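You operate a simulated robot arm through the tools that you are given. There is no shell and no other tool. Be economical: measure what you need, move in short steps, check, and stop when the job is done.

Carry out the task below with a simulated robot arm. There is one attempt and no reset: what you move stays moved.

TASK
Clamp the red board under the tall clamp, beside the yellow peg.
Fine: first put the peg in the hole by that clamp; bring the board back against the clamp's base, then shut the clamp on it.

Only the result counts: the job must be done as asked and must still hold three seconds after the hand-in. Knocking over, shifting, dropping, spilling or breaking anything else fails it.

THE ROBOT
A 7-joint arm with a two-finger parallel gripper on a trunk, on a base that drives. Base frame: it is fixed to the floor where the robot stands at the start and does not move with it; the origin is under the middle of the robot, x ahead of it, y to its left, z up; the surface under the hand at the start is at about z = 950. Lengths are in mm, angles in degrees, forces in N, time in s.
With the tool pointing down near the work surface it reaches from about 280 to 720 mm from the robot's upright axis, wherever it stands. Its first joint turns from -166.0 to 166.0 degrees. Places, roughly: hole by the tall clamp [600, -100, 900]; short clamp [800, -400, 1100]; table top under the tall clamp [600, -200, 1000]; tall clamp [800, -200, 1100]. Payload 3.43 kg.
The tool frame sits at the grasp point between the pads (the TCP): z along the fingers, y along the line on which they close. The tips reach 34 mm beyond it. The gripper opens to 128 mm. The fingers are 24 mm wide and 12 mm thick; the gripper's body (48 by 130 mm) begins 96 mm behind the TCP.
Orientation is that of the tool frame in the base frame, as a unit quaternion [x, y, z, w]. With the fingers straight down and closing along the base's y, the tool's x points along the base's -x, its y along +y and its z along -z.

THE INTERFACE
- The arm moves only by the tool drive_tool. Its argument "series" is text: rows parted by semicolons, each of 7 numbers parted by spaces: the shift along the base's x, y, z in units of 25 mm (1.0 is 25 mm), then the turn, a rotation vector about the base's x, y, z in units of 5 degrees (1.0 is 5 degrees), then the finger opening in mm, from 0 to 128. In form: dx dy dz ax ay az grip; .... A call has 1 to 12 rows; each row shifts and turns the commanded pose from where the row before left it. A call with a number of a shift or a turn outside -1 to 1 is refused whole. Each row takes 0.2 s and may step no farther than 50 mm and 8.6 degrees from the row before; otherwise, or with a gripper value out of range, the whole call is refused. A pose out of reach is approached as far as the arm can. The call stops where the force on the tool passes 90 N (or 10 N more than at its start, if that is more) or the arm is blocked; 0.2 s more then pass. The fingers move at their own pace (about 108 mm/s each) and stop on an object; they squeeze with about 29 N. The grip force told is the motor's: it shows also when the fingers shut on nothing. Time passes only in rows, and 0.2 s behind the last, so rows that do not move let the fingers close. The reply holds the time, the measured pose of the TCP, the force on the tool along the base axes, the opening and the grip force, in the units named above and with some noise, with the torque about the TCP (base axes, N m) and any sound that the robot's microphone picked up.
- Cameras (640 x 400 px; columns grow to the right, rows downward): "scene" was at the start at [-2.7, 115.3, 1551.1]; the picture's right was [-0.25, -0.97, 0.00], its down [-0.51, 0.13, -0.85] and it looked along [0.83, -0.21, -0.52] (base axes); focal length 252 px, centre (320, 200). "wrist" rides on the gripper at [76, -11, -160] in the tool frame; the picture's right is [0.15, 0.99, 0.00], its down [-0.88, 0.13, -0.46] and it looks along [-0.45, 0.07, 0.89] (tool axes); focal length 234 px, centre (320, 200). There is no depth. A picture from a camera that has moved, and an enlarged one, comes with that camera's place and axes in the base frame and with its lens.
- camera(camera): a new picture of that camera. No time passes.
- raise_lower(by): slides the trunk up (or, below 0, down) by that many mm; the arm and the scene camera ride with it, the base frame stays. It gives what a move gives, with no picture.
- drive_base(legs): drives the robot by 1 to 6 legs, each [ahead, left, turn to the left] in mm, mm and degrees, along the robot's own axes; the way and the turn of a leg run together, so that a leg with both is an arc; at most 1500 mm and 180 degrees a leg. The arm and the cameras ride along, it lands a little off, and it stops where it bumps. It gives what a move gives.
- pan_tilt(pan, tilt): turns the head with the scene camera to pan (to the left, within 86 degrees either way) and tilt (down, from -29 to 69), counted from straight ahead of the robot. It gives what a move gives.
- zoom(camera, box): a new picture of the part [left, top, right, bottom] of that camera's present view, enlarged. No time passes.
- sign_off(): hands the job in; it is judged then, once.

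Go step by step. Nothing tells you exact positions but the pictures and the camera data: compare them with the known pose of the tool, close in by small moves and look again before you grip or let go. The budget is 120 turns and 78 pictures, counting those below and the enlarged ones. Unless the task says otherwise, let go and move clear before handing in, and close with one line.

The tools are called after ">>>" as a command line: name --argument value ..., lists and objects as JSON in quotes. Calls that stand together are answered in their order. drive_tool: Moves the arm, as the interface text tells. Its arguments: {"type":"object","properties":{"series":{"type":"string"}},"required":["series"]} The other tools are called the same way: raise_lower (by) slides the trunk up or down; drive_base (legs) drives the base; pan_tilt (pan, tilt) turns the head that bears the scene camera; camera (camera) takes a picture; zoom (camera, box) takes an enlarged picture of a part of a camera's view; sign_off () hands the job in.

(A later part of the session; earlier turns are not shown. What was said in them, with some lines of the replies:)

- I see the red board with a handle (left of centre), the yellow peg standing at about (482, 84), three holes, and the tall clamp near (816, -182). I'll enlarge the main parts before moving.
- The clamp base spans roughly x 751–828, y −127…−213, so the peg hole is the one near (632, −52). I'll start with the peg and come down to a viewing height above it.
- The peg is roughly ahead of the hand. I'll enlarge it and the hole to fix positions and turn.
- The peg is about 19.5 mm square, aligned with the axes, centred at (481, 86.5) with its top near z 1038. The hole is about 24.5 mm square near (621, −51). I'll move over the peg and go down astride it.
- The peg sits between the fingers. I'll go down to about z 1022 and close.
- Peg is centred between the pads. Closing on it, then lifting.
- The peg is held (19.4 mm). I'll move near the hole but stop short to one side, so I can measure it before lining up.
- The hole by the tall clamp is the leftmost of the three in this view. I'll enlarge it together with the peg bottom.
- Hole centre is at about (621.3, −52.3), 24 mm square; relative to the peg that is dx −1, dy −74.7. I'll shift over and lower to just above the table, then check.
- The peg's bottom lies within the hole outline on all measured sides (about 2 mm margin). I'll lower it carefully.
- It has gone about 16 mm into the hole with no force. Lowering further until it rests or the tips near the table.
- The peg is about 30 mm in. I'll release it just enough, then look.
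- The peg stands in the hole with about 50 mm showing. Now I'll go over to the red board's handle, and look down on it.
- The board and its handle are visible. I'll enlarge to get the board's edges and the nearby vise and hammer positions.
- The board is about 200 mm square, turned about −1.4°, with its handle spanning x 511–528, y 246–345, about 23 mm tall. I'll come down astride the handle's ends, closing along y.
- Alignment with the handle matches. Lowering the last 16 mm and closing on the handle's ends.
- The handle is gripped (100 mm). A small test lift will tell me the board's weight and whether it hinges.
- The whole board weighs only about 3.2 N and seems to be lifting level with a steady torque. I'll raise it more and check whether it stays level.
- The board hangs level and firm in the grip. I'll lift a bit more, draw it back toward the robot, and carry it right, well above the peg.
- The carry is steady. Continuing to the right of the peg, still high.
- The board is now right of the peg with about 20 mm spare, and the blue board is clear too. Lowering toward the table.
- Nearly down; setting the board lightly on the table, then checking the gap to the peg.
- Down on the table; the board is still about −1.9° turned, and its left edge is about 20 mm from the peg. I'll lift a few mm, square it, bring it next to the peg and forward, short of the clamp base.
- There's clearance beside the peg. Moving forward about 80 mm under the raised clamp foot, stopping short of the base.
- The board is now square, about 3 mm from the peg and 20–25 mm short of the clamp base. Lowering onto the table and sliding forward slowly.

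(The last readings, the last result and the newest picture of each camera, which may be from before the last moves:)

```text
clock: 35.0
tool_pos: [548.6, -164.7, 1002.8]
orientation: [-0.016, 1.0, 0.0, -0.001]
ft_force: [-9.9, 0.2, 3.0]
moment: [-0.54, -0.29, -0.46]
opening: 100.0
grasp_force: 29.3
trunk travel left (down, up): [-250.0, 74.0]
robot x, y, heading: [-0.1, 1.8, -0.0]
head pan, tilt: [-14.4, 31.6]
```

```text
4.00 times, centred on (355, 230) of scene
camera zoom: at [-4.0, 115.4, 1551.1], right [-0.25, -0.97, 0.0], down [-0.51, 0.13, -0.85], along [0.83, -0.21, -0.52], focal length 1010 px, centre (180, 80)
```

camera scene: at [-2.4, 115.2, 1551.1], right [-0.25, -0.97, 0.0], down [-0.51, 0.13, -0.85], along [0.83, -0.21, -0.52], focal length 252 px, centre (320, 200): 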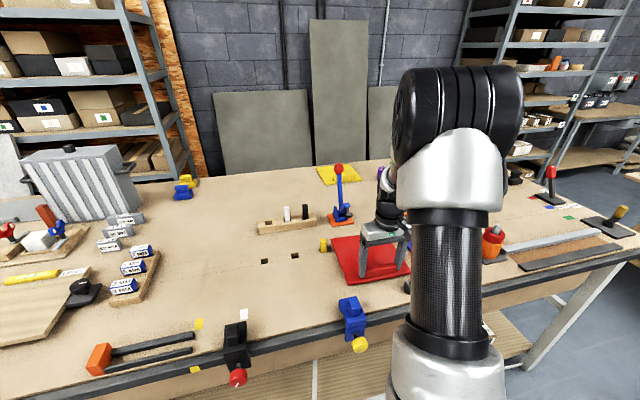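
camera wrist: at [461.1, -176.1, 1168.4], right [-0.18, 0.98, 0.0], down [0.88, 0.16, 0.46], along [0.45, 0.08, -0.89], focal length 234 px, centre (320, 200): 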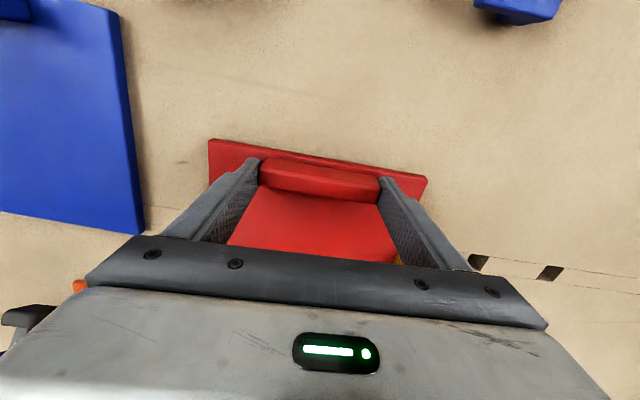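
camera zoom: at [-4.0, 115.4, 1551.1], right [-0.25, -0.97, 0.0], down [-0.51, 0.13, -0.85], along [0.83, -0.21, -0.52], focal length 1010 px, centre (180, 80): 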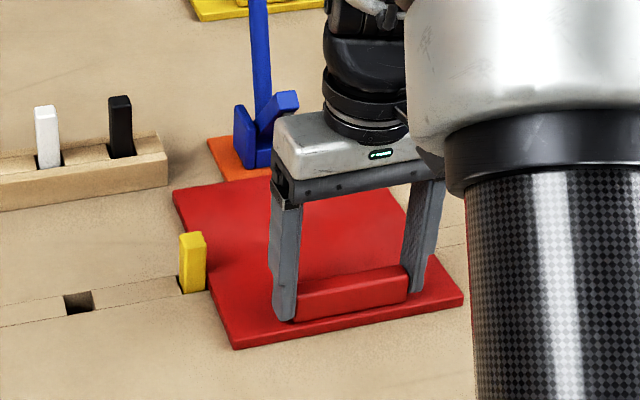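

A force of about 10 N shows contact, with torque hinting at touching on the base's right corner first. I'll look closer.

>>> zoom --camera "scene" --box '[325, 205, 375, 236]'

>>> zoom --camera "wrist" --box '[180, 100, 460, 275]'

```text
12.80 times, centred on (350, 220) of scene
camera zoom: at [-4.0, 115.4, 1551.1], right [-0.25, -0.97, 0.0], down [-0.51, 0.13, -0.85], along [0.83, -0.21, -0.52], focal length 3231 px, centre (-64, -62)
```

zoom: 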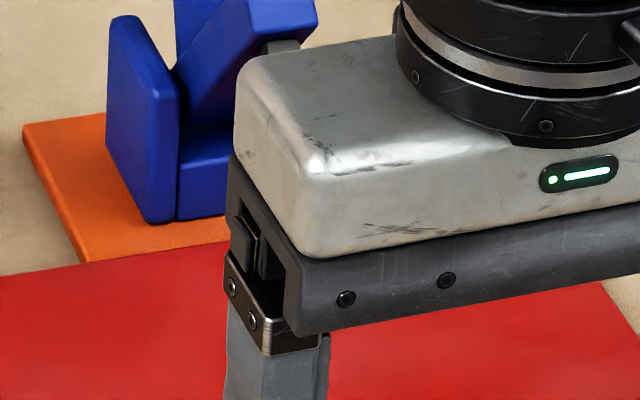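

```text
2.29 times, centred on (320, 188) of wrist
camera zoom: at [474.8, -176.8, 1162.2], right [-0.18, 0.98, 0.0], down [0.88, 0.16, 0.45], along [0.45, 0.08, -0.89], focal length 535 px, centre (320, 229)
```

zoom: 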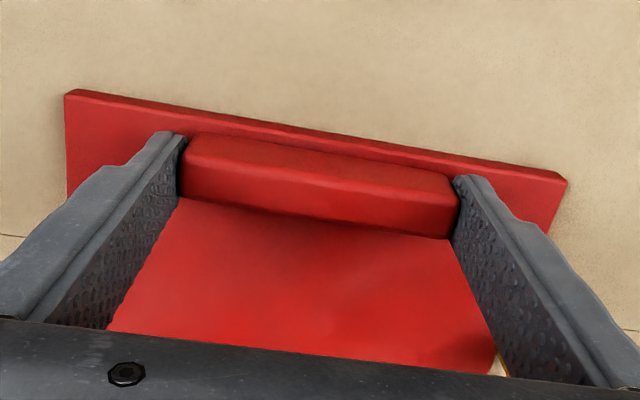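

It appears to be touching the base. A slight further push will seat it squarely; I'll watch the force.

>>> drive_tool --series "0.1 0 0 0 0 0 90;0 0 0 0 0 0 90"

```text
clock: 35.6
tool_pos: [549.3, -164.5, 1002.7]
orientation: [-0.016, 1.0, 0.001, -0.002]
ft_force: [-25.4, 0.7, 2.5]
moment: [-0.38, 0.37, -0.59]
opening: 99.8
grasp_force: 28.9
trunk travel left (down, up): [-250.0, 74.0]
robot x, y, heading: [0.4, 2.7, -0.0]
head pan, tilt: [-14.4, 31.6]
```

Firmly seated (25 N, near the base's middle). I'll ease the push and nudge the board toward the peg to close the small gap, watching the side force.

>>> drive_tool --series "-0.06 0 0 0 0 0 90;0 0.08 0 0 0 0 90;0 0.08 0 0 0 0 90;0 0 0 0 0 0 90"

>>> zoom --camera "scene" --box '[315, 220, 365, 276]'

```text
clock: 36.6
tool_pos: [551.7, -161.7, 1002.9]
orientation: [-0.016, 1.0, 0.0, 0.0]
ft_force: [-23.0, -10.2, -2.1]
moment: [-0.25, 0.95, -1.07]
opening: 99.8
grasp_force: 28.8
trunk travel left (down, up): [-250.0, 74.0]
robot x, y, heading: [-1.4, 1.9, 0.0]
head pan, tilt: [-14.4, 31.6]
```

```text
7.14 times, centred on (340, 248) of scene
camera zoom: at [-4.6, 114.2, 1551.2], right [-0.25, -0.97, 0.0], down [-0.51, 0.13, -0.85], along [0.83, -0.21, -0.52], focal length 1803 px, centre (177, -143)
```

zoom: 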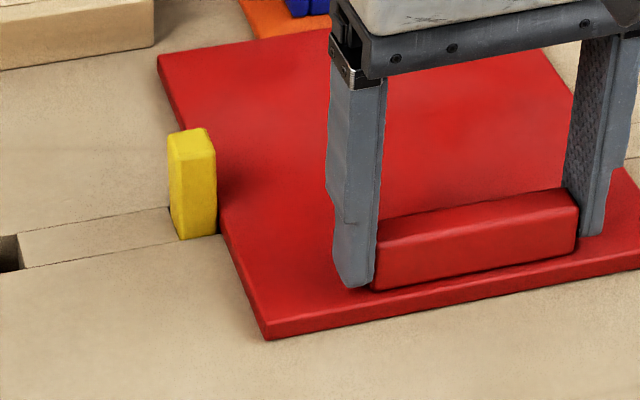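

The board is against the base and beside the peg with light contact. I'll ease the loads, open, and rise straight up.

>>> drive_tool --series "-0.1 -0.05 0 0 0 0 90;0 0 0 0 0 0 100;0 0 0 0 0 0 114;0 0 0 0 0 0 124;0 0 0 0 0 0 124;0 0 0.6 0 0 0 124;0 0 0.9 0 0 0 124;0 0 0.9 0 0 0 124;0 0 0.9 0 0 0 124"

>>> camera --camera "wrist"

>>> zoom --camera "scene" --box '[300, 160, 410, 280]'

```text
clock: 38.6
tool_pos: [549.2, -160.2, 1085.5]
orientation: [-0.017, 1.0, -0.001, -0.001]
ft_force: [-0.7, -0.2, -0.2]
moment: [-0.02, -0.05, 0.03]
opening: 123.5
grasp_force: 0.1
trunk travel left (down, up): [-250.0, 74.0]
robot x, y, heading: [-1.9, -3.0, -0.1]
head pan, tilt: [-14.4, 31.6]
```

```text
32 pictures are left
camera wrist: at [476.0, -173.0, 1244.5], right [-0.18, 0.98, 0.0], down [0.88, 0.16, 0.46], along [0.45, 0.08, -0.89], focal length 234 px, centre (320, 200)
```

wrist: 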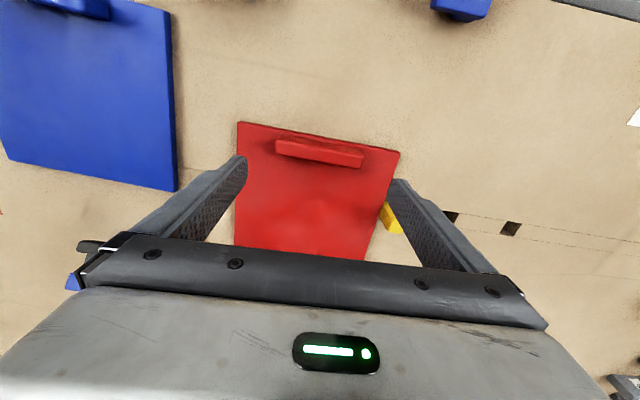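

```text
3.33 times, centred on (355, 220) of scene
camera zoom: at [-2.7, 115.3, 1551.1], right [-0.25, -0.97, 0.0], down [-0.51, 0.13, -0.85], along [0.83, -0.21, -0.52], focal length 841 px, centre (203, 133)
```

zoom: 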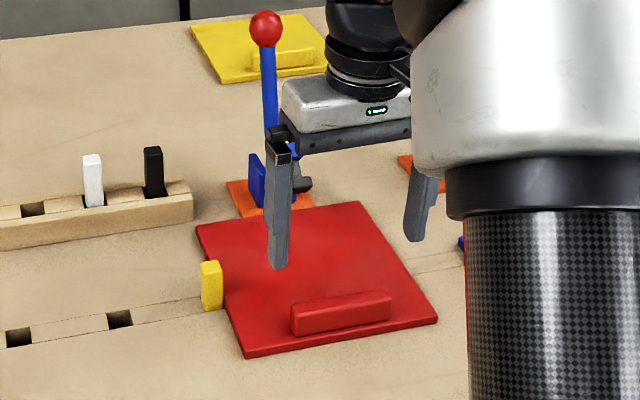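

The board is placed well. Now I'll retract up and to the left so I can study how the tall clamp works.

>>> drive_tool --series "-0.5 0 1 0 0 -0.38 100;-0.5 0.5 1 0 0 0 80;-0.5 1 1 0 0 0 60;-0.5 1 1 0 0 0 40;-0.5 1 1 0 0 0 20;-0.5 1 1 0 0 0 20;-0.5 1 0.5 0 0 0 20;0 1 0 0 0 0 20;0 1 0 0 0 0 20;0 1 0 0 0 0 20;0 1 0 0 0 0 20;0 1 0 0 0 0 20"

>>> zoom --camera "scene" --box '[305, 155, 375, 230]'

>>> zoom --camera "scene" --box '[300, 140, 440, 290]'

```text
clock: 41.2
tool_pos: [462.6, 101.8, 1247.3]
orientation: [0.0, 1.0, 0.0, 0.0]
ft_force: [-0.5, -0.5, -0.2]
moment: [0.01, -0.02, 0.03]
opening: 19.9
grasp_force: 0.0
trunk travel left (down, up): [-250.0, 74.0]
robot x, y, heading: [3.0, -2.4, -0.4]
head pan, tilt: [-14.4, 31.6]
```

```text
5.33 times, centred on (340, 192) of scene
camera zoom: at [-2.7, 115.4, 1551.1], right [-0.25, -0.97, 0.0], down [-0.51, 0.13, -0.85], along [0.83, -0.21, -0.52], focal length 1346 px, centre (213, 240)
```

zoom: 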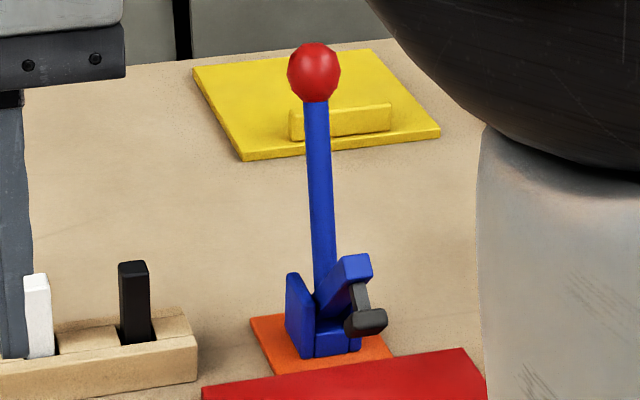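

```text
2.67 times, centred on (370, 215) of scene
camera zoom: at [-2.7, 115.4, 1551.1], right [-0.25, -0.97, 0.0], down [-0.51, 0.13, -0.85], along [0.83, -0.21, -0.52], focal length 673 px, centre (187, 160)
```

zoom: 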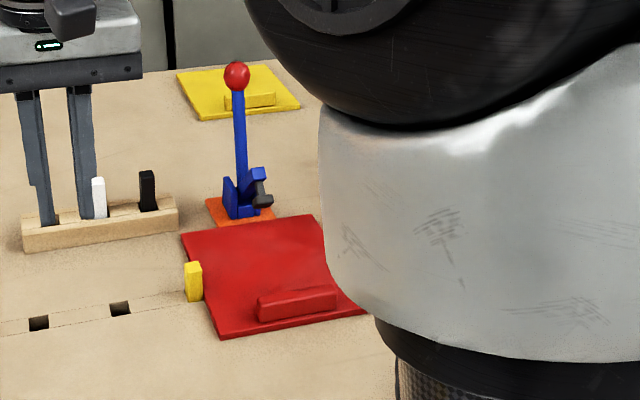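

The clamp arm is raised about 45° toward the robot with its foot above the board, and the handle leans slightly back, near (825, −170), ball at z ≈ 1156. It is out at the edge of reach, so I'll look down at the room between the base and the table before driving nearer.

>>> pan_tilt --pan -10 --tilt 69

>>> camera --camera "scene"

```text
clock: 42.2
tool_pos: [462.1, 101.4, 1247.5]
orientation: [0.0, 1.0, 0.0, -0.001]
ft_force: [-0.1, 0.3, -0.2]
moment: [0.03, -0.02, 0.02]
opening: 20.0
grasp_force: 0.0
trunk travel left (down, up): [-250.0, 74.0]
robot x, y, heading: [-0.8, -2.4, 0.1]
head pan, tilt: [-10.0, 68.8]
```

```text
28 pictures are left
camera scene: at [-28.6, 126.3, 1507.1], right [-0.18, -0.98, 0.0], down [-0.88, 0.16, -0.44], along [0.43, -0.08, -0.9], focal length 252 px, centre (320, 200)
```

scene: 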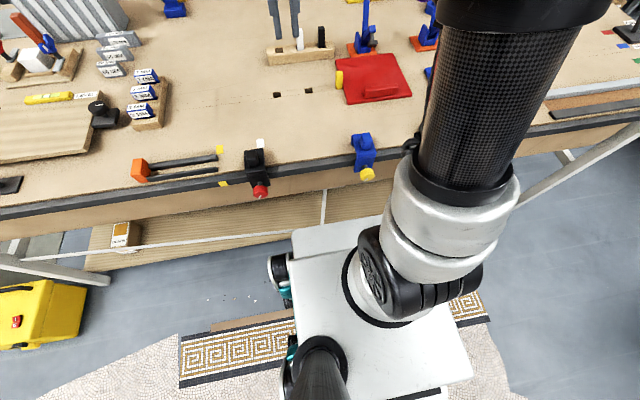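

The base's front is already under the table's edge, so driving ahead risks a bump. Instead I'll tilt the tool forward about 50° to extend reach, and approach the handle from the front, above everything.

>>> drive_tool --series "0.7 -0.9 0 0 -0.83 0 60;0.7 -0.9 0 0 -0.83 0 60;0.7 -0.9 0 0 -0.83 0 60;0.7 -0.9 0 0 -0.83 0 60;0.7 -0.9 0 0 -0.83 0 60;0.7 -0.9 0 0 -0.83 0 60;0.7 -0.9 0 0 -0.83 0 60;0.7 -0.9 0 0 -0.83 0 60;0.7 -0.9 0 0 -0.83 0 60;0.7 -0.9 0 0 -0.83 0 60;0.7 -0.9 -0.5 0 -0.83 0 60;0.7 -0.9 -0.5 0 -0.83 0 60"

>>> pan_tilt --pan -14.4 --tilt 31.6

>>> camera --camera "wrist"

>>> camera --camera "scene"

```text
clock: 44.8
tool_pos: [671.6, -170.4, 1220.8]
orientation: [0.0, 0.907, 0.001, 0.421]
ft_force: [-0.3, 0.3, 1.2]
moment: [-0.02, 0.03, -0.02]
opening: 59.9
grasp_force: 0.2
trunk travel left (down, up): [-250.0, 74.0]
robot x, y, heading: [0.8, 2.3, -0.1]
head pan, tilt: [-10.0, 68.8]
```

```text
clock: 45.9
tool_pos: [669.5, -168.4, 1221.3]
orientation: [0.0, 0.907, 0.0, 0.421]
ft_force: [-0.4, -0.2, 0.1]
moment: [-0.02, -0.01, -0.02]
opening: 59.9
grasp_force: 0.0
trunk travel left (down, up): [-250.0, 74.0]
robot x, y, heading: [1.3, 2.9, -0.3]
head pan, tilt: [-14.4, 31.6]
```

```text
27 pictures are left
camera wrist: at [501.5, -178.8, 1266.6], right [-0.09, 0.99, -0.11], down [0.22, 0.13, 0.97], along [0.97, 0.07, -0.23], focal length 234 px, centre (320, 200)
```

wrist: 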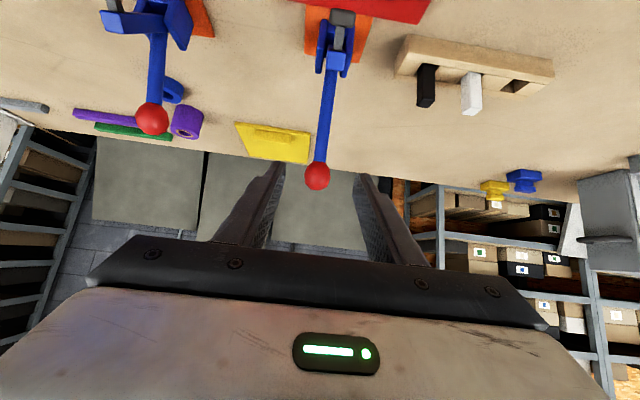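

```text
26 pictures are left
camera scene: at [-2.7, 115.3, 1551.0], right [-0.25, -0.97, 0.0], down [-0.51, 0.13, -0.85], along [0.82, -0.21, -0.52], focal length 252 px, centre (320, 200)
```

scene: 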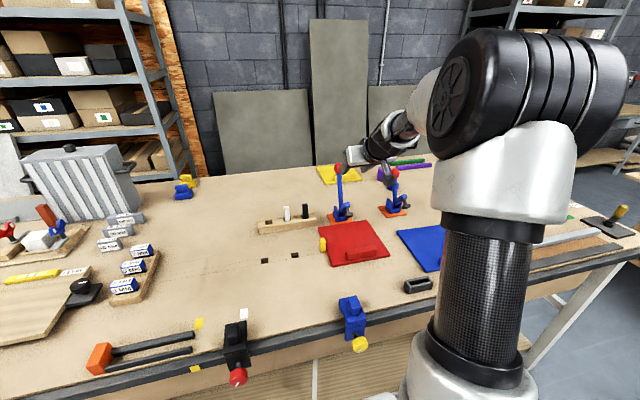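

From here the wrist view shows the handle front-on; ball at about (828, −165, 1155), handle plane y ≈ −163. I'll advance along the tool axis to straddle the handle just below the ball.

>>> drive_tool --series "0.8 0.05 -0.58 0 0 0 60;0.8 0.05 -0.58 0 0 0 60;0.8 0.05 -0.58 0 0 0 60;0.8 0.05 -0.58 0 0 0 60;0.8 0.04 -0.58 0 0 0 60;0 0 0 0 0 0 60"

>>> camera --camera "wrist"

>>> zoom --camera "scene" --box '[290, 140, 420, 240]'

```text
clock: 47.3
tool_pos: [770.7, -163.3, 1149.1]
orientation: [0.0, 0.907, 0.0, 0.421]
ft_force: [0.1, -0.1, -0.4]
moment: [0.03, 0.02, -0.02]
opening: 60.0
grasp_force: 0.0
trunk travel left (down, up): [-250.0, 74.0]
robot x, y, heading: [0.0, 2.3, -0.0]
head pan, tilt: [-14.4, 31.6]
```

```text
25 pictures are left
camera wrist: at [601.3, -173.0, 1194.4], right [-0.09, 0.99, -0.11], down [0.22, 0.13, 0.97], along [0.97, 0.07, -0.23], focal length 234 px, centre (320, 200)
```

wrist: 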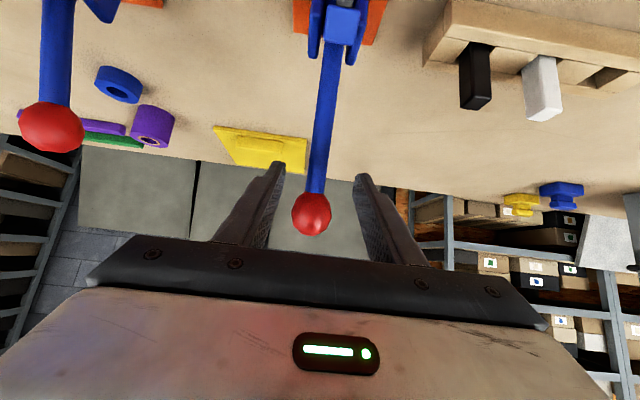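

```text
4.00 times, centred on (355, 190) of scene
camera zoom: at [-2.5, 115.3, 1551.0], right [-0.25, -0.97, 0.0], down [-0.51, 0.13, -0.85], along [0.82, -0.21, -0.52], focal length 1010 px, centre (180, 240)
```

zoom: 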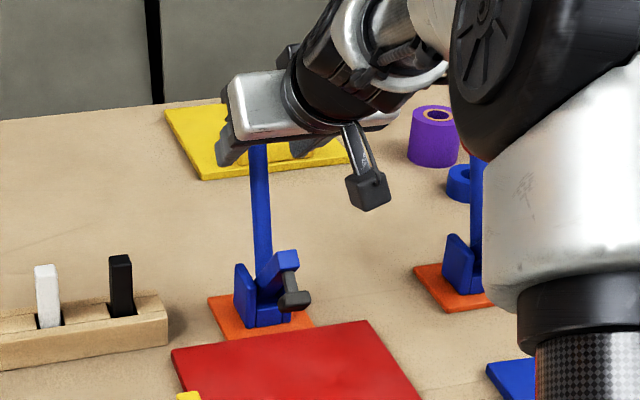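

Ball estimate holds. Finishing the approach and closing on the handle.

>>> drive_tool --series "0.6 0 -0.43 0 0 0 60;0.6 0 -0.43 0 0 0 60;0.57 0 -0.42 0 0 0 60;0 0 0 0 0 0 60"

>>> camera --camera "wrist"

```text
clock: 48.3
tool_pos: [816.8, -162.9, 1118.3]
orientation: [0.0, 0.907, 0.0, 0.421]
ft_force: [-0.2, 0.1, -0.5]
moment: [0.02, -0.03, 0.02]
opening: 59.9
grasp_force: 0.0
trunk travel left (down, up): [-250.0, 74.0]
robot x, y, heading: [-0.6, -1.6, 0.1]
head pan, tilt: [-14.4, 31.6]
```

```text
23 pictures are left
camera wrist: at [646.9, -173.0, 1162.9], right [-0.09, 0.99, -0.11], down [0.22, 0.13, 0.97], along [0.97, 0.07, -0.23], focal length 234 px, centre (320, 200)
```

wrist: 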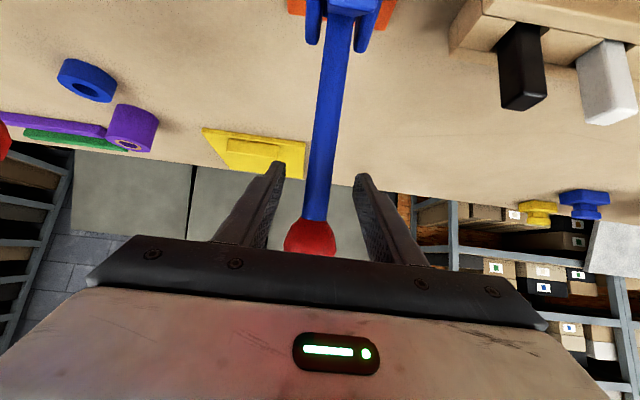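

The handle is between the pads. I'll grip it, then test a small pull toward the robot along its arc, watching force.

>>> drive_tool --series "0 0 0 0 0 0 40;0 0 0 0 0 0 20;0 0 0 0 0 0 5;0 0 0 0 0 0 5"

>>> drive_tool --series "-0.2 0 0.07 0 0 0 5;-0.2 0 0.07 0 0 0 5;0 0 0 0 0 0 5"

>>> camera --camera "wrist"

```text
clock: 49.3
tool_pos: [814.9, -165.3, 1116.9]
orientation: [0.001, 0.907, -0.001, 0.421]
ft_force: [-1.7, -9.1, -2.1]
moment: [-0.17, -0.11, -0.04]
opening: 17.8
grasp_force: 44.8
trunk travel left (down, up): [-250.0, 74.0]
robot x, y, heading: [-0.5, -1.3, -0.0]
head pan, tilt: [-14.4, 31.6]
```

```text
clock: 50.1
tool_pos: [806.5, -165.7, 1119.5]
orientation: [0.002, 0.907, -0.001, 0.421]
ft_force: [12.9, -18.1, -8.0]
moment: [-0.32, -1.63, 0.31]
opening: 17.4
grasp_force: 45.2
trunk travel left (down, up): [-250.0, 74.0]
robot x, y, heading: [0.1, -0.6, 0.1]
head pan, tilt: [-14.4, 31.6]
```

```text
22 pictures are left
camera wrist: at [637.3, -175.4, 1164.9], right [-0.09, 0.99, -0.11], down [0.22, 0.13, 0.97], along [0.97, 0.06, -0.23], focal length 234 px, centre (320, 200)
```

wrist: 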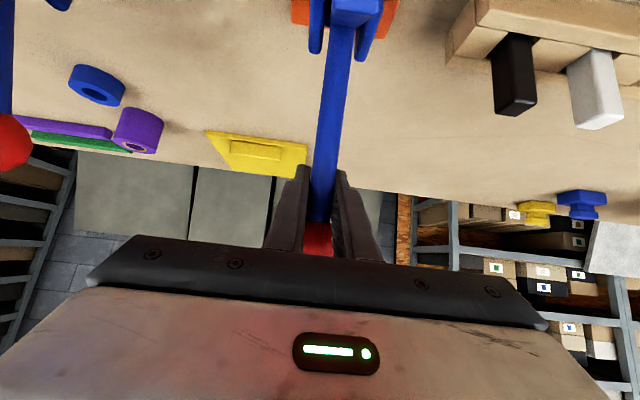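

It gives with modest resistance. I'll correct the small sideways bias (y −2.5 mm) and pull a bit farther, then see if the clamp arm lowers.

>>> drive_tool --series "-0.1 -0.1 0.03 0 0 0 5;-0.3 0 0.09 0 0 0 5;-0.3 0 0.08 0 0 0 5;0 0 0 0 0 0 5"

>>> zoom --camera "scene" --box '[290, 140, 420, 240]'

```text
clock: 51.1
tool_pos: [789.1, -166.8, 1121.7]
orientation: [0.0, 0.908, 0.001, 0.418]
ft_force: [10.1, -9.7, -18.5]
moment: [-0.52, -1.49, 0.34]
opening: 17.5
grasp_force: 45.1
trunk travel left (down, up): [-250.0, 74.0]
robot x, y, heading: [1.8, -0.2, -0.0]
head pan, tilt: [-14.4, 31.6]
```

```text
4.00 times, centred on (355, 190) of scene
camera zoom: at [0.3, 113.8, 1551.0], right [-0.25, -0.97, 0.0], down [-0.51, 0.13, -0.85], along [0.82, -0.21, -0.53], focal length 1010 px, centre (180, 240)
```

zoom: 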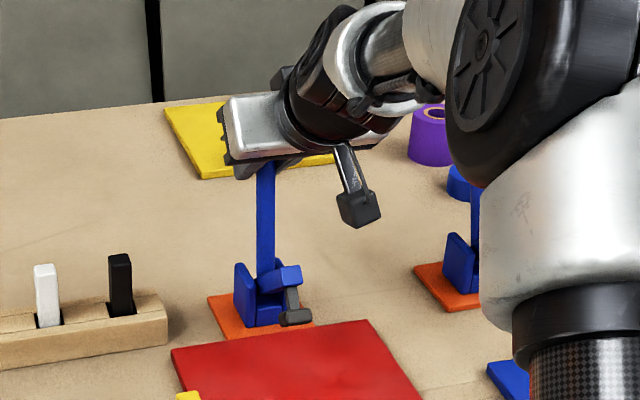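

Pulling toward the robot lowers the clamp arm, so that's the closing direction. I'll follow the arc about the pivot (~778, 1010), tilting the tool along with the handle.

>>> drive_tool --series "-0.2 0 -0.1 0 -0.7 0 5;-0.2 0 -0.04 0 -0.7 0 5;-0.39 0 -0.04 0 -0.8 0 5;-0.38 0 -0.06 0 -0.8 0 5;0 0 0 0 0 0 5"

>>> zoom --camera "scene" --box '[290, 140, 420, 240]'

```text
clock: 52.3
tool_pos: [758.3, -164.5, 1125.0]
orientation: [0.001, 0.842, -0.001, 0.539]
ft_force: [3.7, -3.0, 17.2]
moment: [0.74, -0.7, 0.15]
opening: 17.5
grasp_force: 44.7
trunk travel left (down, up): [-250.0, 74.0]
robot x, y, heading: [5.4, 2.9, 0.0]
head pan, tilt: [-14.4, 31.6]
```

```text
4.00 times, centred on (355, 190) of scene
camera zoom: at [-4.0, 115.2, 1551.3], right [-0.25, -0.97, 0.0], down [-0.51, 0.13, -0.85], along [0.83, -0.21, -0.52], focal length 1010 px, centre (180, 240)
```

zoom: 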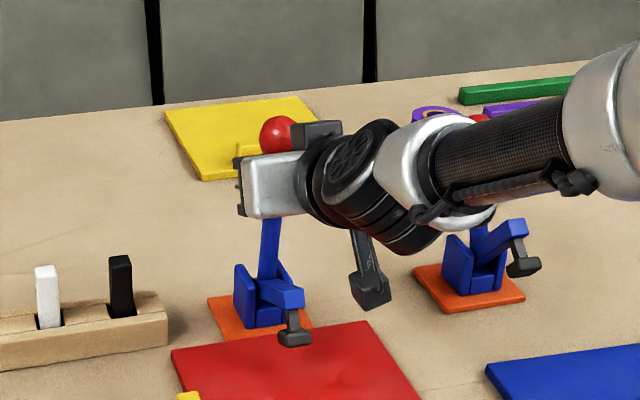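

The arm is almost down; the clamp foot hangs just above the board. Continuing the arc a little more.

>>> drive_tool --series "-0.2 0 0.08 0 -0.4 0 5;-0.22 0 0 0 -0.4 0 5;-0.2 0 -0.06 0 -0.4 0 5;-0.2 0 -0.06 0 -0.4 0 5;0 0 0 0 0 0 5"

>>> zoom --camera "scene" --box '[290, 160, 420, 260]'

```text
clock: 53.5
tool_pos: [736.0, -166.0, 1119.9]
orientation: [0.0, 0.804, 0.0, 0.594]
ft_force: [-2.2, -2.0, 12.5]
moment: [0.31, -1.13, 0.06]
opening: 18.2
grasp_force: 45.4
trunk travel left (down, up): [-250.0, 74.0]
robot x, y, heading: [1.8, 3.8, 0.1]
head pan, tilt: [-14.4, 31.6]
```

```text
4.00 times, centred on (355, 210) of scene
camera zoom: at [-4.3, 115.3, 1551.1], right [-0.25, -0.97, 0.0], down [-0.51, 0.13, -0.85], along [0.83, -0.21, -0.52], focal length 1010 px, centre (180, 160)
```

zoom: 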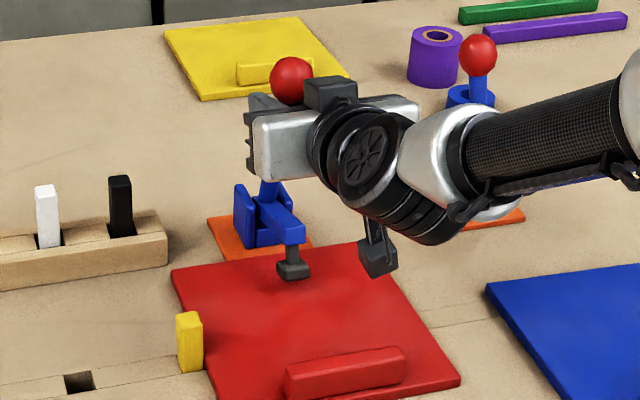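

Nearly on the board. Continuing in small steps until the foot presses and the clamp resists or clicks.

>>> drive_tool --series "-0.2 0 -0.04 0 -0.4 0 5;-0.2 0 -0.08 0 -0.4 0 5;0 0 0 0 0 0 5"

>>> zoom --camera "scene" --box '[325, 200, 385, 246]'

```text
clock: 54.3
tool_pos: [727.2, -166.1, 1117.2]
orientation: [0.0, 0.783, 0.0, 0.622]
ft_force: [-0.5, -0.7, 12.7]
moment: [0.4, -1.39, 0.08]
opening: 17.8
grasp_force: 44.8
trunk travel left (down, up): [-250.0, 74.0]
robot x, y, heading: [-2.2, -1.7, 0.1]
head pan, tilt: [-14.4, 31.6]
```

```text
8.70 times, centred on (355, 223) of scene
camera zoom: at [-4.2, 115.4, 1551.1], right [-0.25, -0.97, 0.0], down [-0.51, 0.13, -0.85], along [0.83, -0.21, -0.52], focal length 2195 px, centre (16, -0)
```

zoom: 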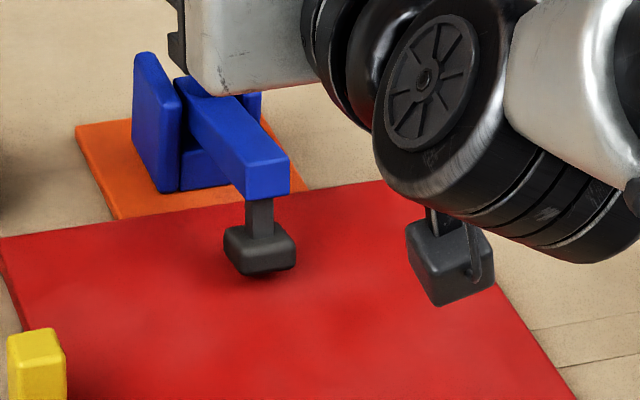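

The foot is a few millimetres above the board. Pulling further.

>>> drive_tool --series "-0.18 0 -0.05 0 -0.3 0 5;-0.18 0 -0.07 0 -0.3 0 5;0 0 0 0 0 0 5"

>>> zoom --camera "scene" --box '[325, 200, 385, 246]'

```text
clock: 55.1
tool_pos: [722.4, -166.0, 1115.1]
orientation: [0.0, 0.765, -0.001, 0.644]
ft_force: [27.3, -2.0, 20.6]
moment: [0.56, 0.94, 0.27]
opening: 17.6
grasp_force: 44.8
trunk travel left (down, up): [-250.0, 74.0]
robot x, y, heading: [-0.6, 1.6, 0.1]
head pan, tilt: [-14.4, 31.6]
```

```text
8.70 times, centred on (355, 223) of scene
camera zoom: at [-1.3, 115.4, 1551.2], right [-0.25, -0.97, 0.0], down [-0.51, 0.13, -0.85], along [0.82, -0.21, -0.52], focal length 2195 px, centre (16, -0)
```

zoom: 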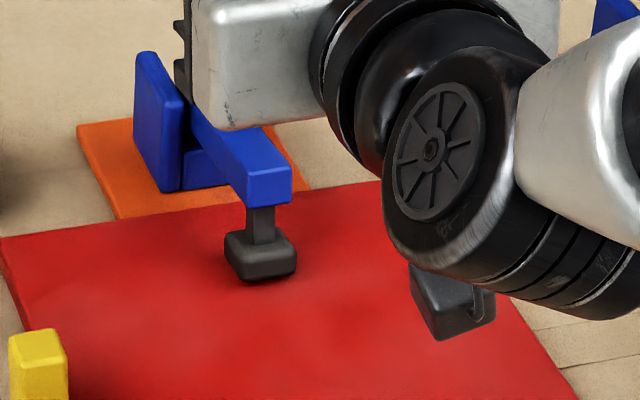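

The pull now meets real resistance (27 N) as the foot presses the board. I'll pull a bit harder to lock it, listening for a click.

>>> drive_tool --series "-0.15 0 -0.04 0 0 0 5;-0.15 0 -0.04 0 0 0 5;0 0 0 0 0 0 5"

```text
clock: 55.9
tool_pos: [717.9, -165.5, 1113.0]
orientation: [0.0, 0.764, -0.001, 0.645]
ft_force: [54.2, -0.3, 16.9]
moment: [0.39, 0.18, 0.18]
opening: 18.0
grasp_force: 44.8
trunk travel left (down, up): [-250.0, 74.0]
robot x, y, heading: [1.1, -0.2, 0.2]
head pan, tilt: [-14.4, 31.6]
```

Resistance climbs while the handle still moves. A little more.

>>> drive_tool --series "-0.15 0 -0.05 0 0 0 5;-0.15 0 -0.05 0 0 0 5;0 0 0 0 0 0 5"

>>> zoom --camera "scene" --box '[315, 160, 405, 250]'

```text
clock: 56.7
tool_pos: [703.4, -165.5, 1104.5]
orientation: [0.001, 0.77, -0.001, 0.638]
ft_force: [4.2, 2.9, -0.5]
moment: [-1.04, 0.62, -0.55]
opening: 17.4
grasp_force: 44.4
trunk travel left (down, up): [-250.0, 74.0]
robot x, y, heading: [0.8, -0.1, -0.1]
head pan, tilt: [-14.4, 31.6]
```

```text
4.44 times, centred on (360, 205) of scene
camera zoom: at [-2.5, 115.8, 1550.8], right [-0.25, -0.97, 0.0], down [-0.51, 0.13, -0.85], along [0.82, -0.21, -0.52], focal length 1122 px, centre (142, 178)
```

zoom: 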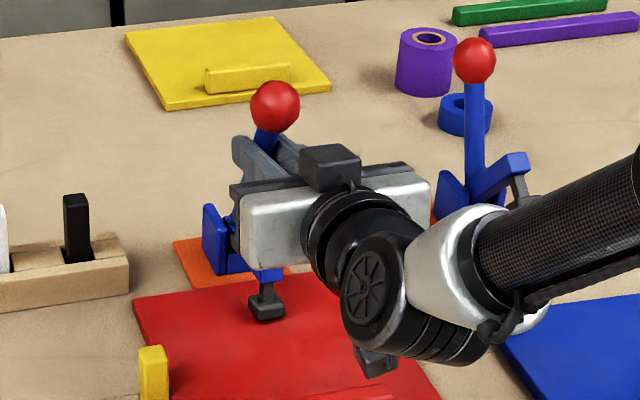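

The force peaked and then dropped to almost nothing — the clamp snapped over centre, with the foot on the board. I'll open and back straight out.

>>> drive_tool --series "0 0 0 0 0 0 30;0 0 0 0 0 0 60;0 0 0 0 0 0 80;0 0 0 0 0 0 80"

>>> camera --camera "wrist"

```text
clock: 57.7
tool_pos: [704.6, -166.3, 1108.2]
orientation: [0.0, 0.767, -0.001, 0.641]
ft_force: [-0.1, -1.0, 0.3]
moment: [-0.01, 0.02, -0.01]
opening: 80.0
grasp_force: 0.1
trunk travel left (down, up): [-250.0, 74.0]
robot x, y, heading: [0.8, 1.1, 0.0]
head pan, tilt: [-14.4, 31.6]
```

```text
15 pictures are left
camera wrist: at [535.0, -175.6, 1061.6], right [-0.03, 0.99, -0.14], down [-0.29, 0.13, 0.95], along [0.96, 0.07, 0.29], focal length 234 px, centre (320, 200)
```

wrist: 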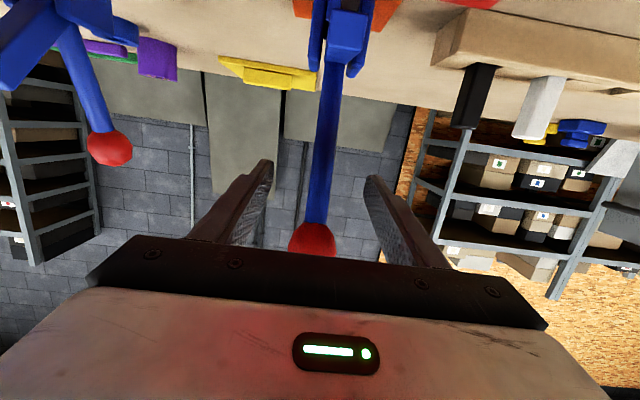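

The fingers are clear on both sides and the handle leans forward in its closed position. Backing out along the tool axis.

>>> drive_tool --series "-0.7 0 0.14 0 0 0 80;-0.8 0 0.15 0 0 0 80;-0.8 0 0.15 0 0 0 80;-0.8 0 0.15 0 0 0 80;-0.8 0 0.3 0 0 0 80;-0.8 0 0.5 0 0 0 80;-0.5 0.3 0.8 0 0.5 0 80;-0.4 0.8 0.8 0 1 0 80;-0.3 1 0.8 0 1 0 80;0 1 0.8 0 1 0 80;0 1 0.5 0 1 0 80;0 1 0.5 0 1 0 80"

>>> camera --camera "scene"

>>> zoom --camera "scene" --box '[305, 165, 405, 275]'

```text
clock: 60.3
tool_pos: [558.1, -43.7, 1247.1]
orientation: [0.002, 0.892, 0.004, 0.452]
ft_force: [-0.5, 0.0, 0.4]
moment: [-0.02, -0.01, 0.01]
opening: 80.0
grasp_force: 0.0
out of reach, approached as far as the arm can: row 12
trunk travel left (down, up): [-250.0, 74.0]
robot x, y, heading: [0.9, 0.8, -0.0]
head pan, tilt: [-14.4, 31.6]
```

```text
14 pictures are left
camera scene: at [-2.7, 115.2, 1551.0], right [-0.25, -0.97, 0.0], down [-0.51, 0.13, -0.85], along [0.82, -0.21, -0.52], focal length 252 px, centre (320, 200)
```

scene: 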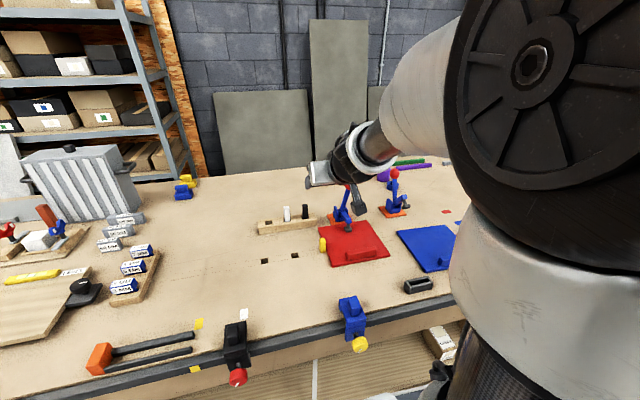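

```text
3.64 times, centred on (355, 220) of scene
camera zoom: at [-2.7, 115.2, 1551.0], right [-0.25, -0.97, 0.0], down [-0.51, 0.13, -0.85], along [0.82, -0.21, -0.52], focal length 918 px, centre (193, 127)
```

zoom: 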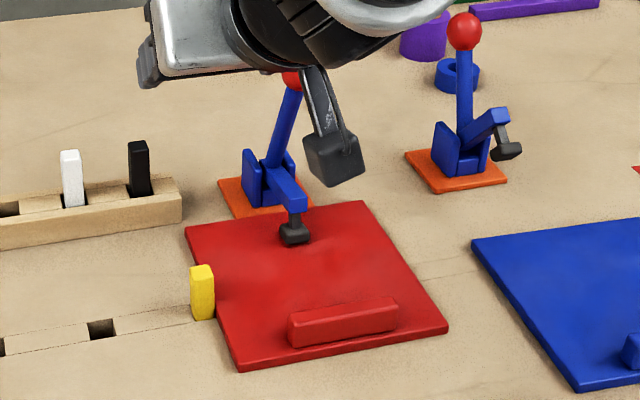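

The board lies against the base beside the peg, and the foot is down on it. I'll move the hand clear and take one close final look.

>>> drive_tool --series "-0.8 0.8 0.2 0 0 0 80;-0.8 1 0 0 0 0 80;-0.8 1 0 0 0 0 80;-0.5 1 0 0 0 0 80;0 1 0 0 0 0 80;0 1 0 0 0 0 80"

>>> zoom --camera "scene" --box '[315, 180, 375, 240]'

>>> zoom --camera "scene" --box '[310, 200, 400, 275]'

```text
clock: 61.1
tool_pos: [503.1, 17.1, 1188.6]
orientation: [0.038, 0.923, 0.07, 0.378]
ft_force: [-0.3, 0.0, 0.1]
moment: [0.02, 0.0, 0.03]
opening: 79.9
grasp_force: 0.1
trunk travel left (down, up): [-250.0, 74.0]
robot x, y, heading: [1.8, 0.5, -0.2]
head pan, tilt: [-14.4, 31.6]
stopped in row 4: the arm was blocked; the commanded pose is now the measured one
```

```text
6.67 times, centred on (345, 210) of scene
camera zoom: at [-1.3, 115.6, 1555.1], right [-0.24, -0.97, 0.0], down [-0.47, 0.12, -0.87], along [0.85, -0.21, -0.49], focal length 1683 px, centre (153, 133)
```

zoom: 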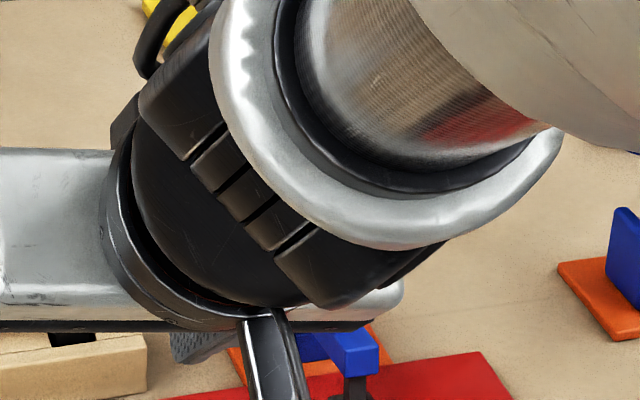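

```text
5.33 times, centred on (355, 238) of scene
camera zoom: at [-1.3, 115.6, 1555.1], right [-0.24, -0.97, 0.0], down [-0.47, 0.12, -0.87], along [0.85, -0.21, -0.49], focal length 1346 px, centre (133, 0)
```

zoom: 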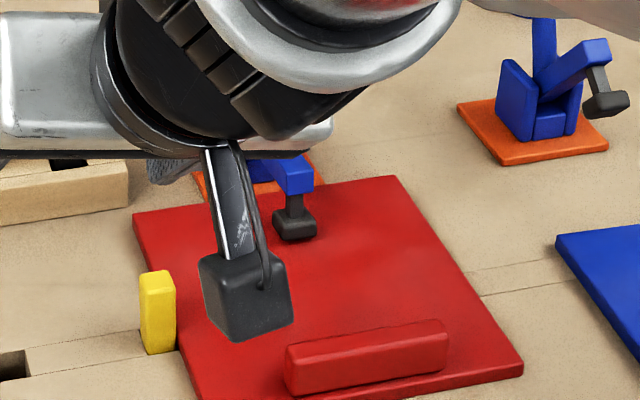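

The arm's elbow seems to have pressed against the robot's own head; nothing on the table was touched. I'll ease back forward and untilt gently.

>>> drive_tool --series "0.6 -0.3 0.3 0 0 0 80;0.6 -0.3 0.3 0 0 0 80;0 0 0 0 0 0 80"

>>> camera --camera "scene"

```text
clock: 61.9
tool_pos: [533.3, 2.6, 1202.9]
orientation: [0.037, 0.922, 0.07, 0.378]
ft_force: [-0.1, 0.3, -0.8]
moment: [0.01, 0.02, 0.01]
opening: 79.9
grasp_force: 0.1
trunk travel left (down, up): [-250.0, 74.0]
robot x, y, heading: [-1.5, 0.1, 0.1]
head pan, tilt: [-14.4, 31.6]
```

```text
10 pictures are left
camera scene: at [-2.6, 115.3, 1551.0], right [-0.25, -0.97, 0.0], down [-0.51, 0.13, -0.85], along [0.82, -0.21, -0.52], focal length 252 px, centre (320, 200)
```

scene: 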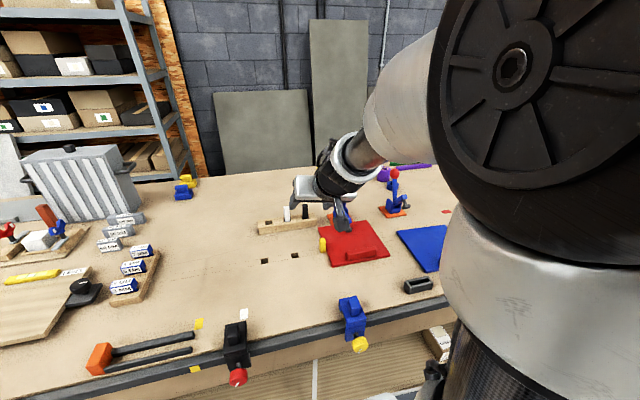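

The head is free again. Shifting the hand left without pulling back, so the clamp comes into view.

>>> drive_tool --series "0.2 0.7 0.4 0 0 0 80;0.2 0.7 0.4 0 0 0 80;0.2 0.7 0.2 0 0 0 80;0.2 0.7 0 0 0 0 80;0 0 0 0 0 0 80"

>>> zoom --camera "scene" --box '[300, 160, 400, 275]'

```text
clock: 63.1
tool_pos: [552.2, 64.2, 1227.2]
orientation: [0.037, 0.922, 0.068, 0.379]
ft_force: [-0.4, 1.0, 0.0]
moment: [-0.08, -0.02, -0.03]
opening: 79.9
grasp_force: 0.0
out of reach, approached as far as the arm can: row 3
trunk travel left (down, up): [-250.0, 74.0]
robot x, y, heading: [1.1, -0.8, -0.3]
head pan, tilt: [-14.4, 31.6]
```

```text
3.48 times, centred on (350, 218) of scene
camera zoom: at [-3.2, 116.9, 1550.9], right [-0.25, -0.97, 0.0], down [-0.51, 0.13, -0.85], along [0.83, -0.21, -0.52], focal length 878 px, centre (216, 139)
```

zoom: 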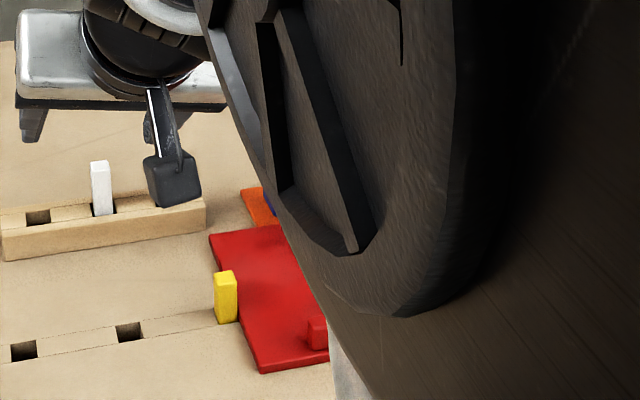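

The elbow now blocks the view; I'll return to the previous free pose and check the foot closely from there.

>>> drive_tool --series "0 -0.8 0 0 0 0 80;0 -0.9 0 0 0 0 80;0 -0.9 0 0 0 0 80;0 -0.9 0.2 0 0 0 80;0 -0.7 0.3 0 0 0 80;0 0 0 0 0 0 80"

>>> zoom --camera "scene" --box '[315, 190, 385, 240]'

```text
clock: 64.5
tool_pos: [553.0, -40.8, 1240.3]
orientation: [0.037, 0.923, 0.069, 0.378]
ft_force: [-0.2, 1.3, -0.1]
moment: [0.03, -0.01, 0.0]
opening: 80.0
grasp_force: 0.0
trunk travel left (down, up): [-250.0, 74.0]
robot x, y, heading: [1.8, -0.4, -0.1]
head pan, tilt: [-14.4, 31.6]
```

```text
8.00 times, centred on (350, 215) of scene
camera zoom: at [-2.7, 115.3, 1551.0], right [-0.25, -0.97, 0.0], down [-0.51, 0.13, -0.85], along [0.82, -0.21, -0.52], focal length 2019 px, centre (80, 80)
```

zoom: 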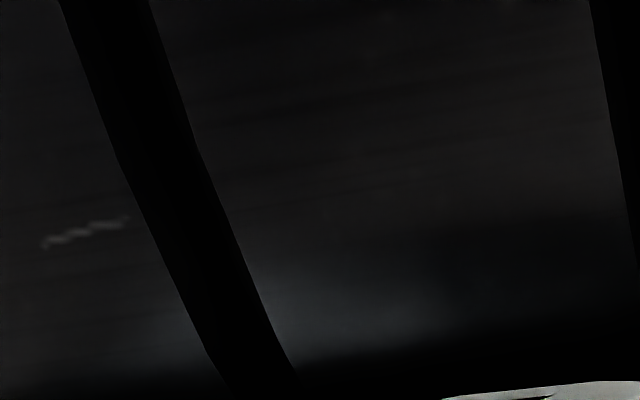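

The scene view is blocked by the elbow; the wrist camera should see the clamp from here.

>>> camera --camera "wrist"

```text
7 pictures are left
camera wrist: at [388.8, -56.9, 1299.3], right [-0.09, 0.99, 0.05], down [0.31, -0.02, 0.95], along [0.95, 0.1, -0.3], focal length 234 px, centre (320, 200)
```

wrist: 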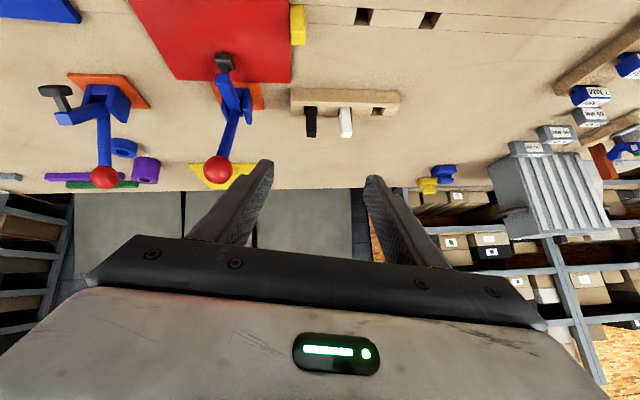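

>>> zoom --camera "wrist" --box '[150, 0, 320, 106]'

```text
3.76 times, centred on (235, 53) of wrist
camera zoom: at [388.8, -56.9, 1299.3], right [-0.09, 0.99, 0.05], down [0.31, -0.02, 0.95], along [0.95, 0.1, -0.3], focal length 882 px, centre (640, 753)
```

zoom: 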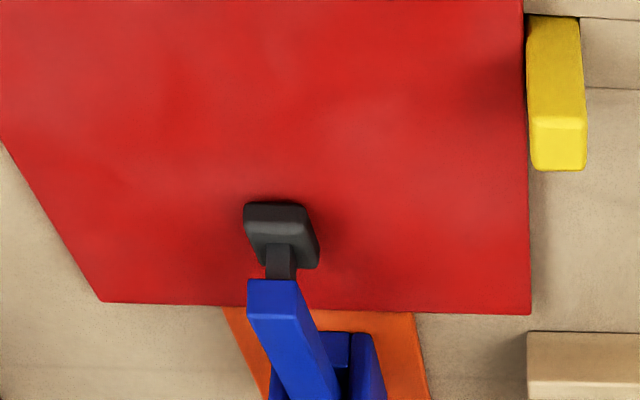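

The close view shows the board square against the clamp's base, the peg in its hole right beside it, the foot pressed on the board, and the hand well clear. Handing in.

>>> sign_off

```text
The job is handed in.
```

The yellow peg is in the hole by the tall clamp, and the red board is beside it, back against the clamp's base with the clamp shut on it; I handed the job in.
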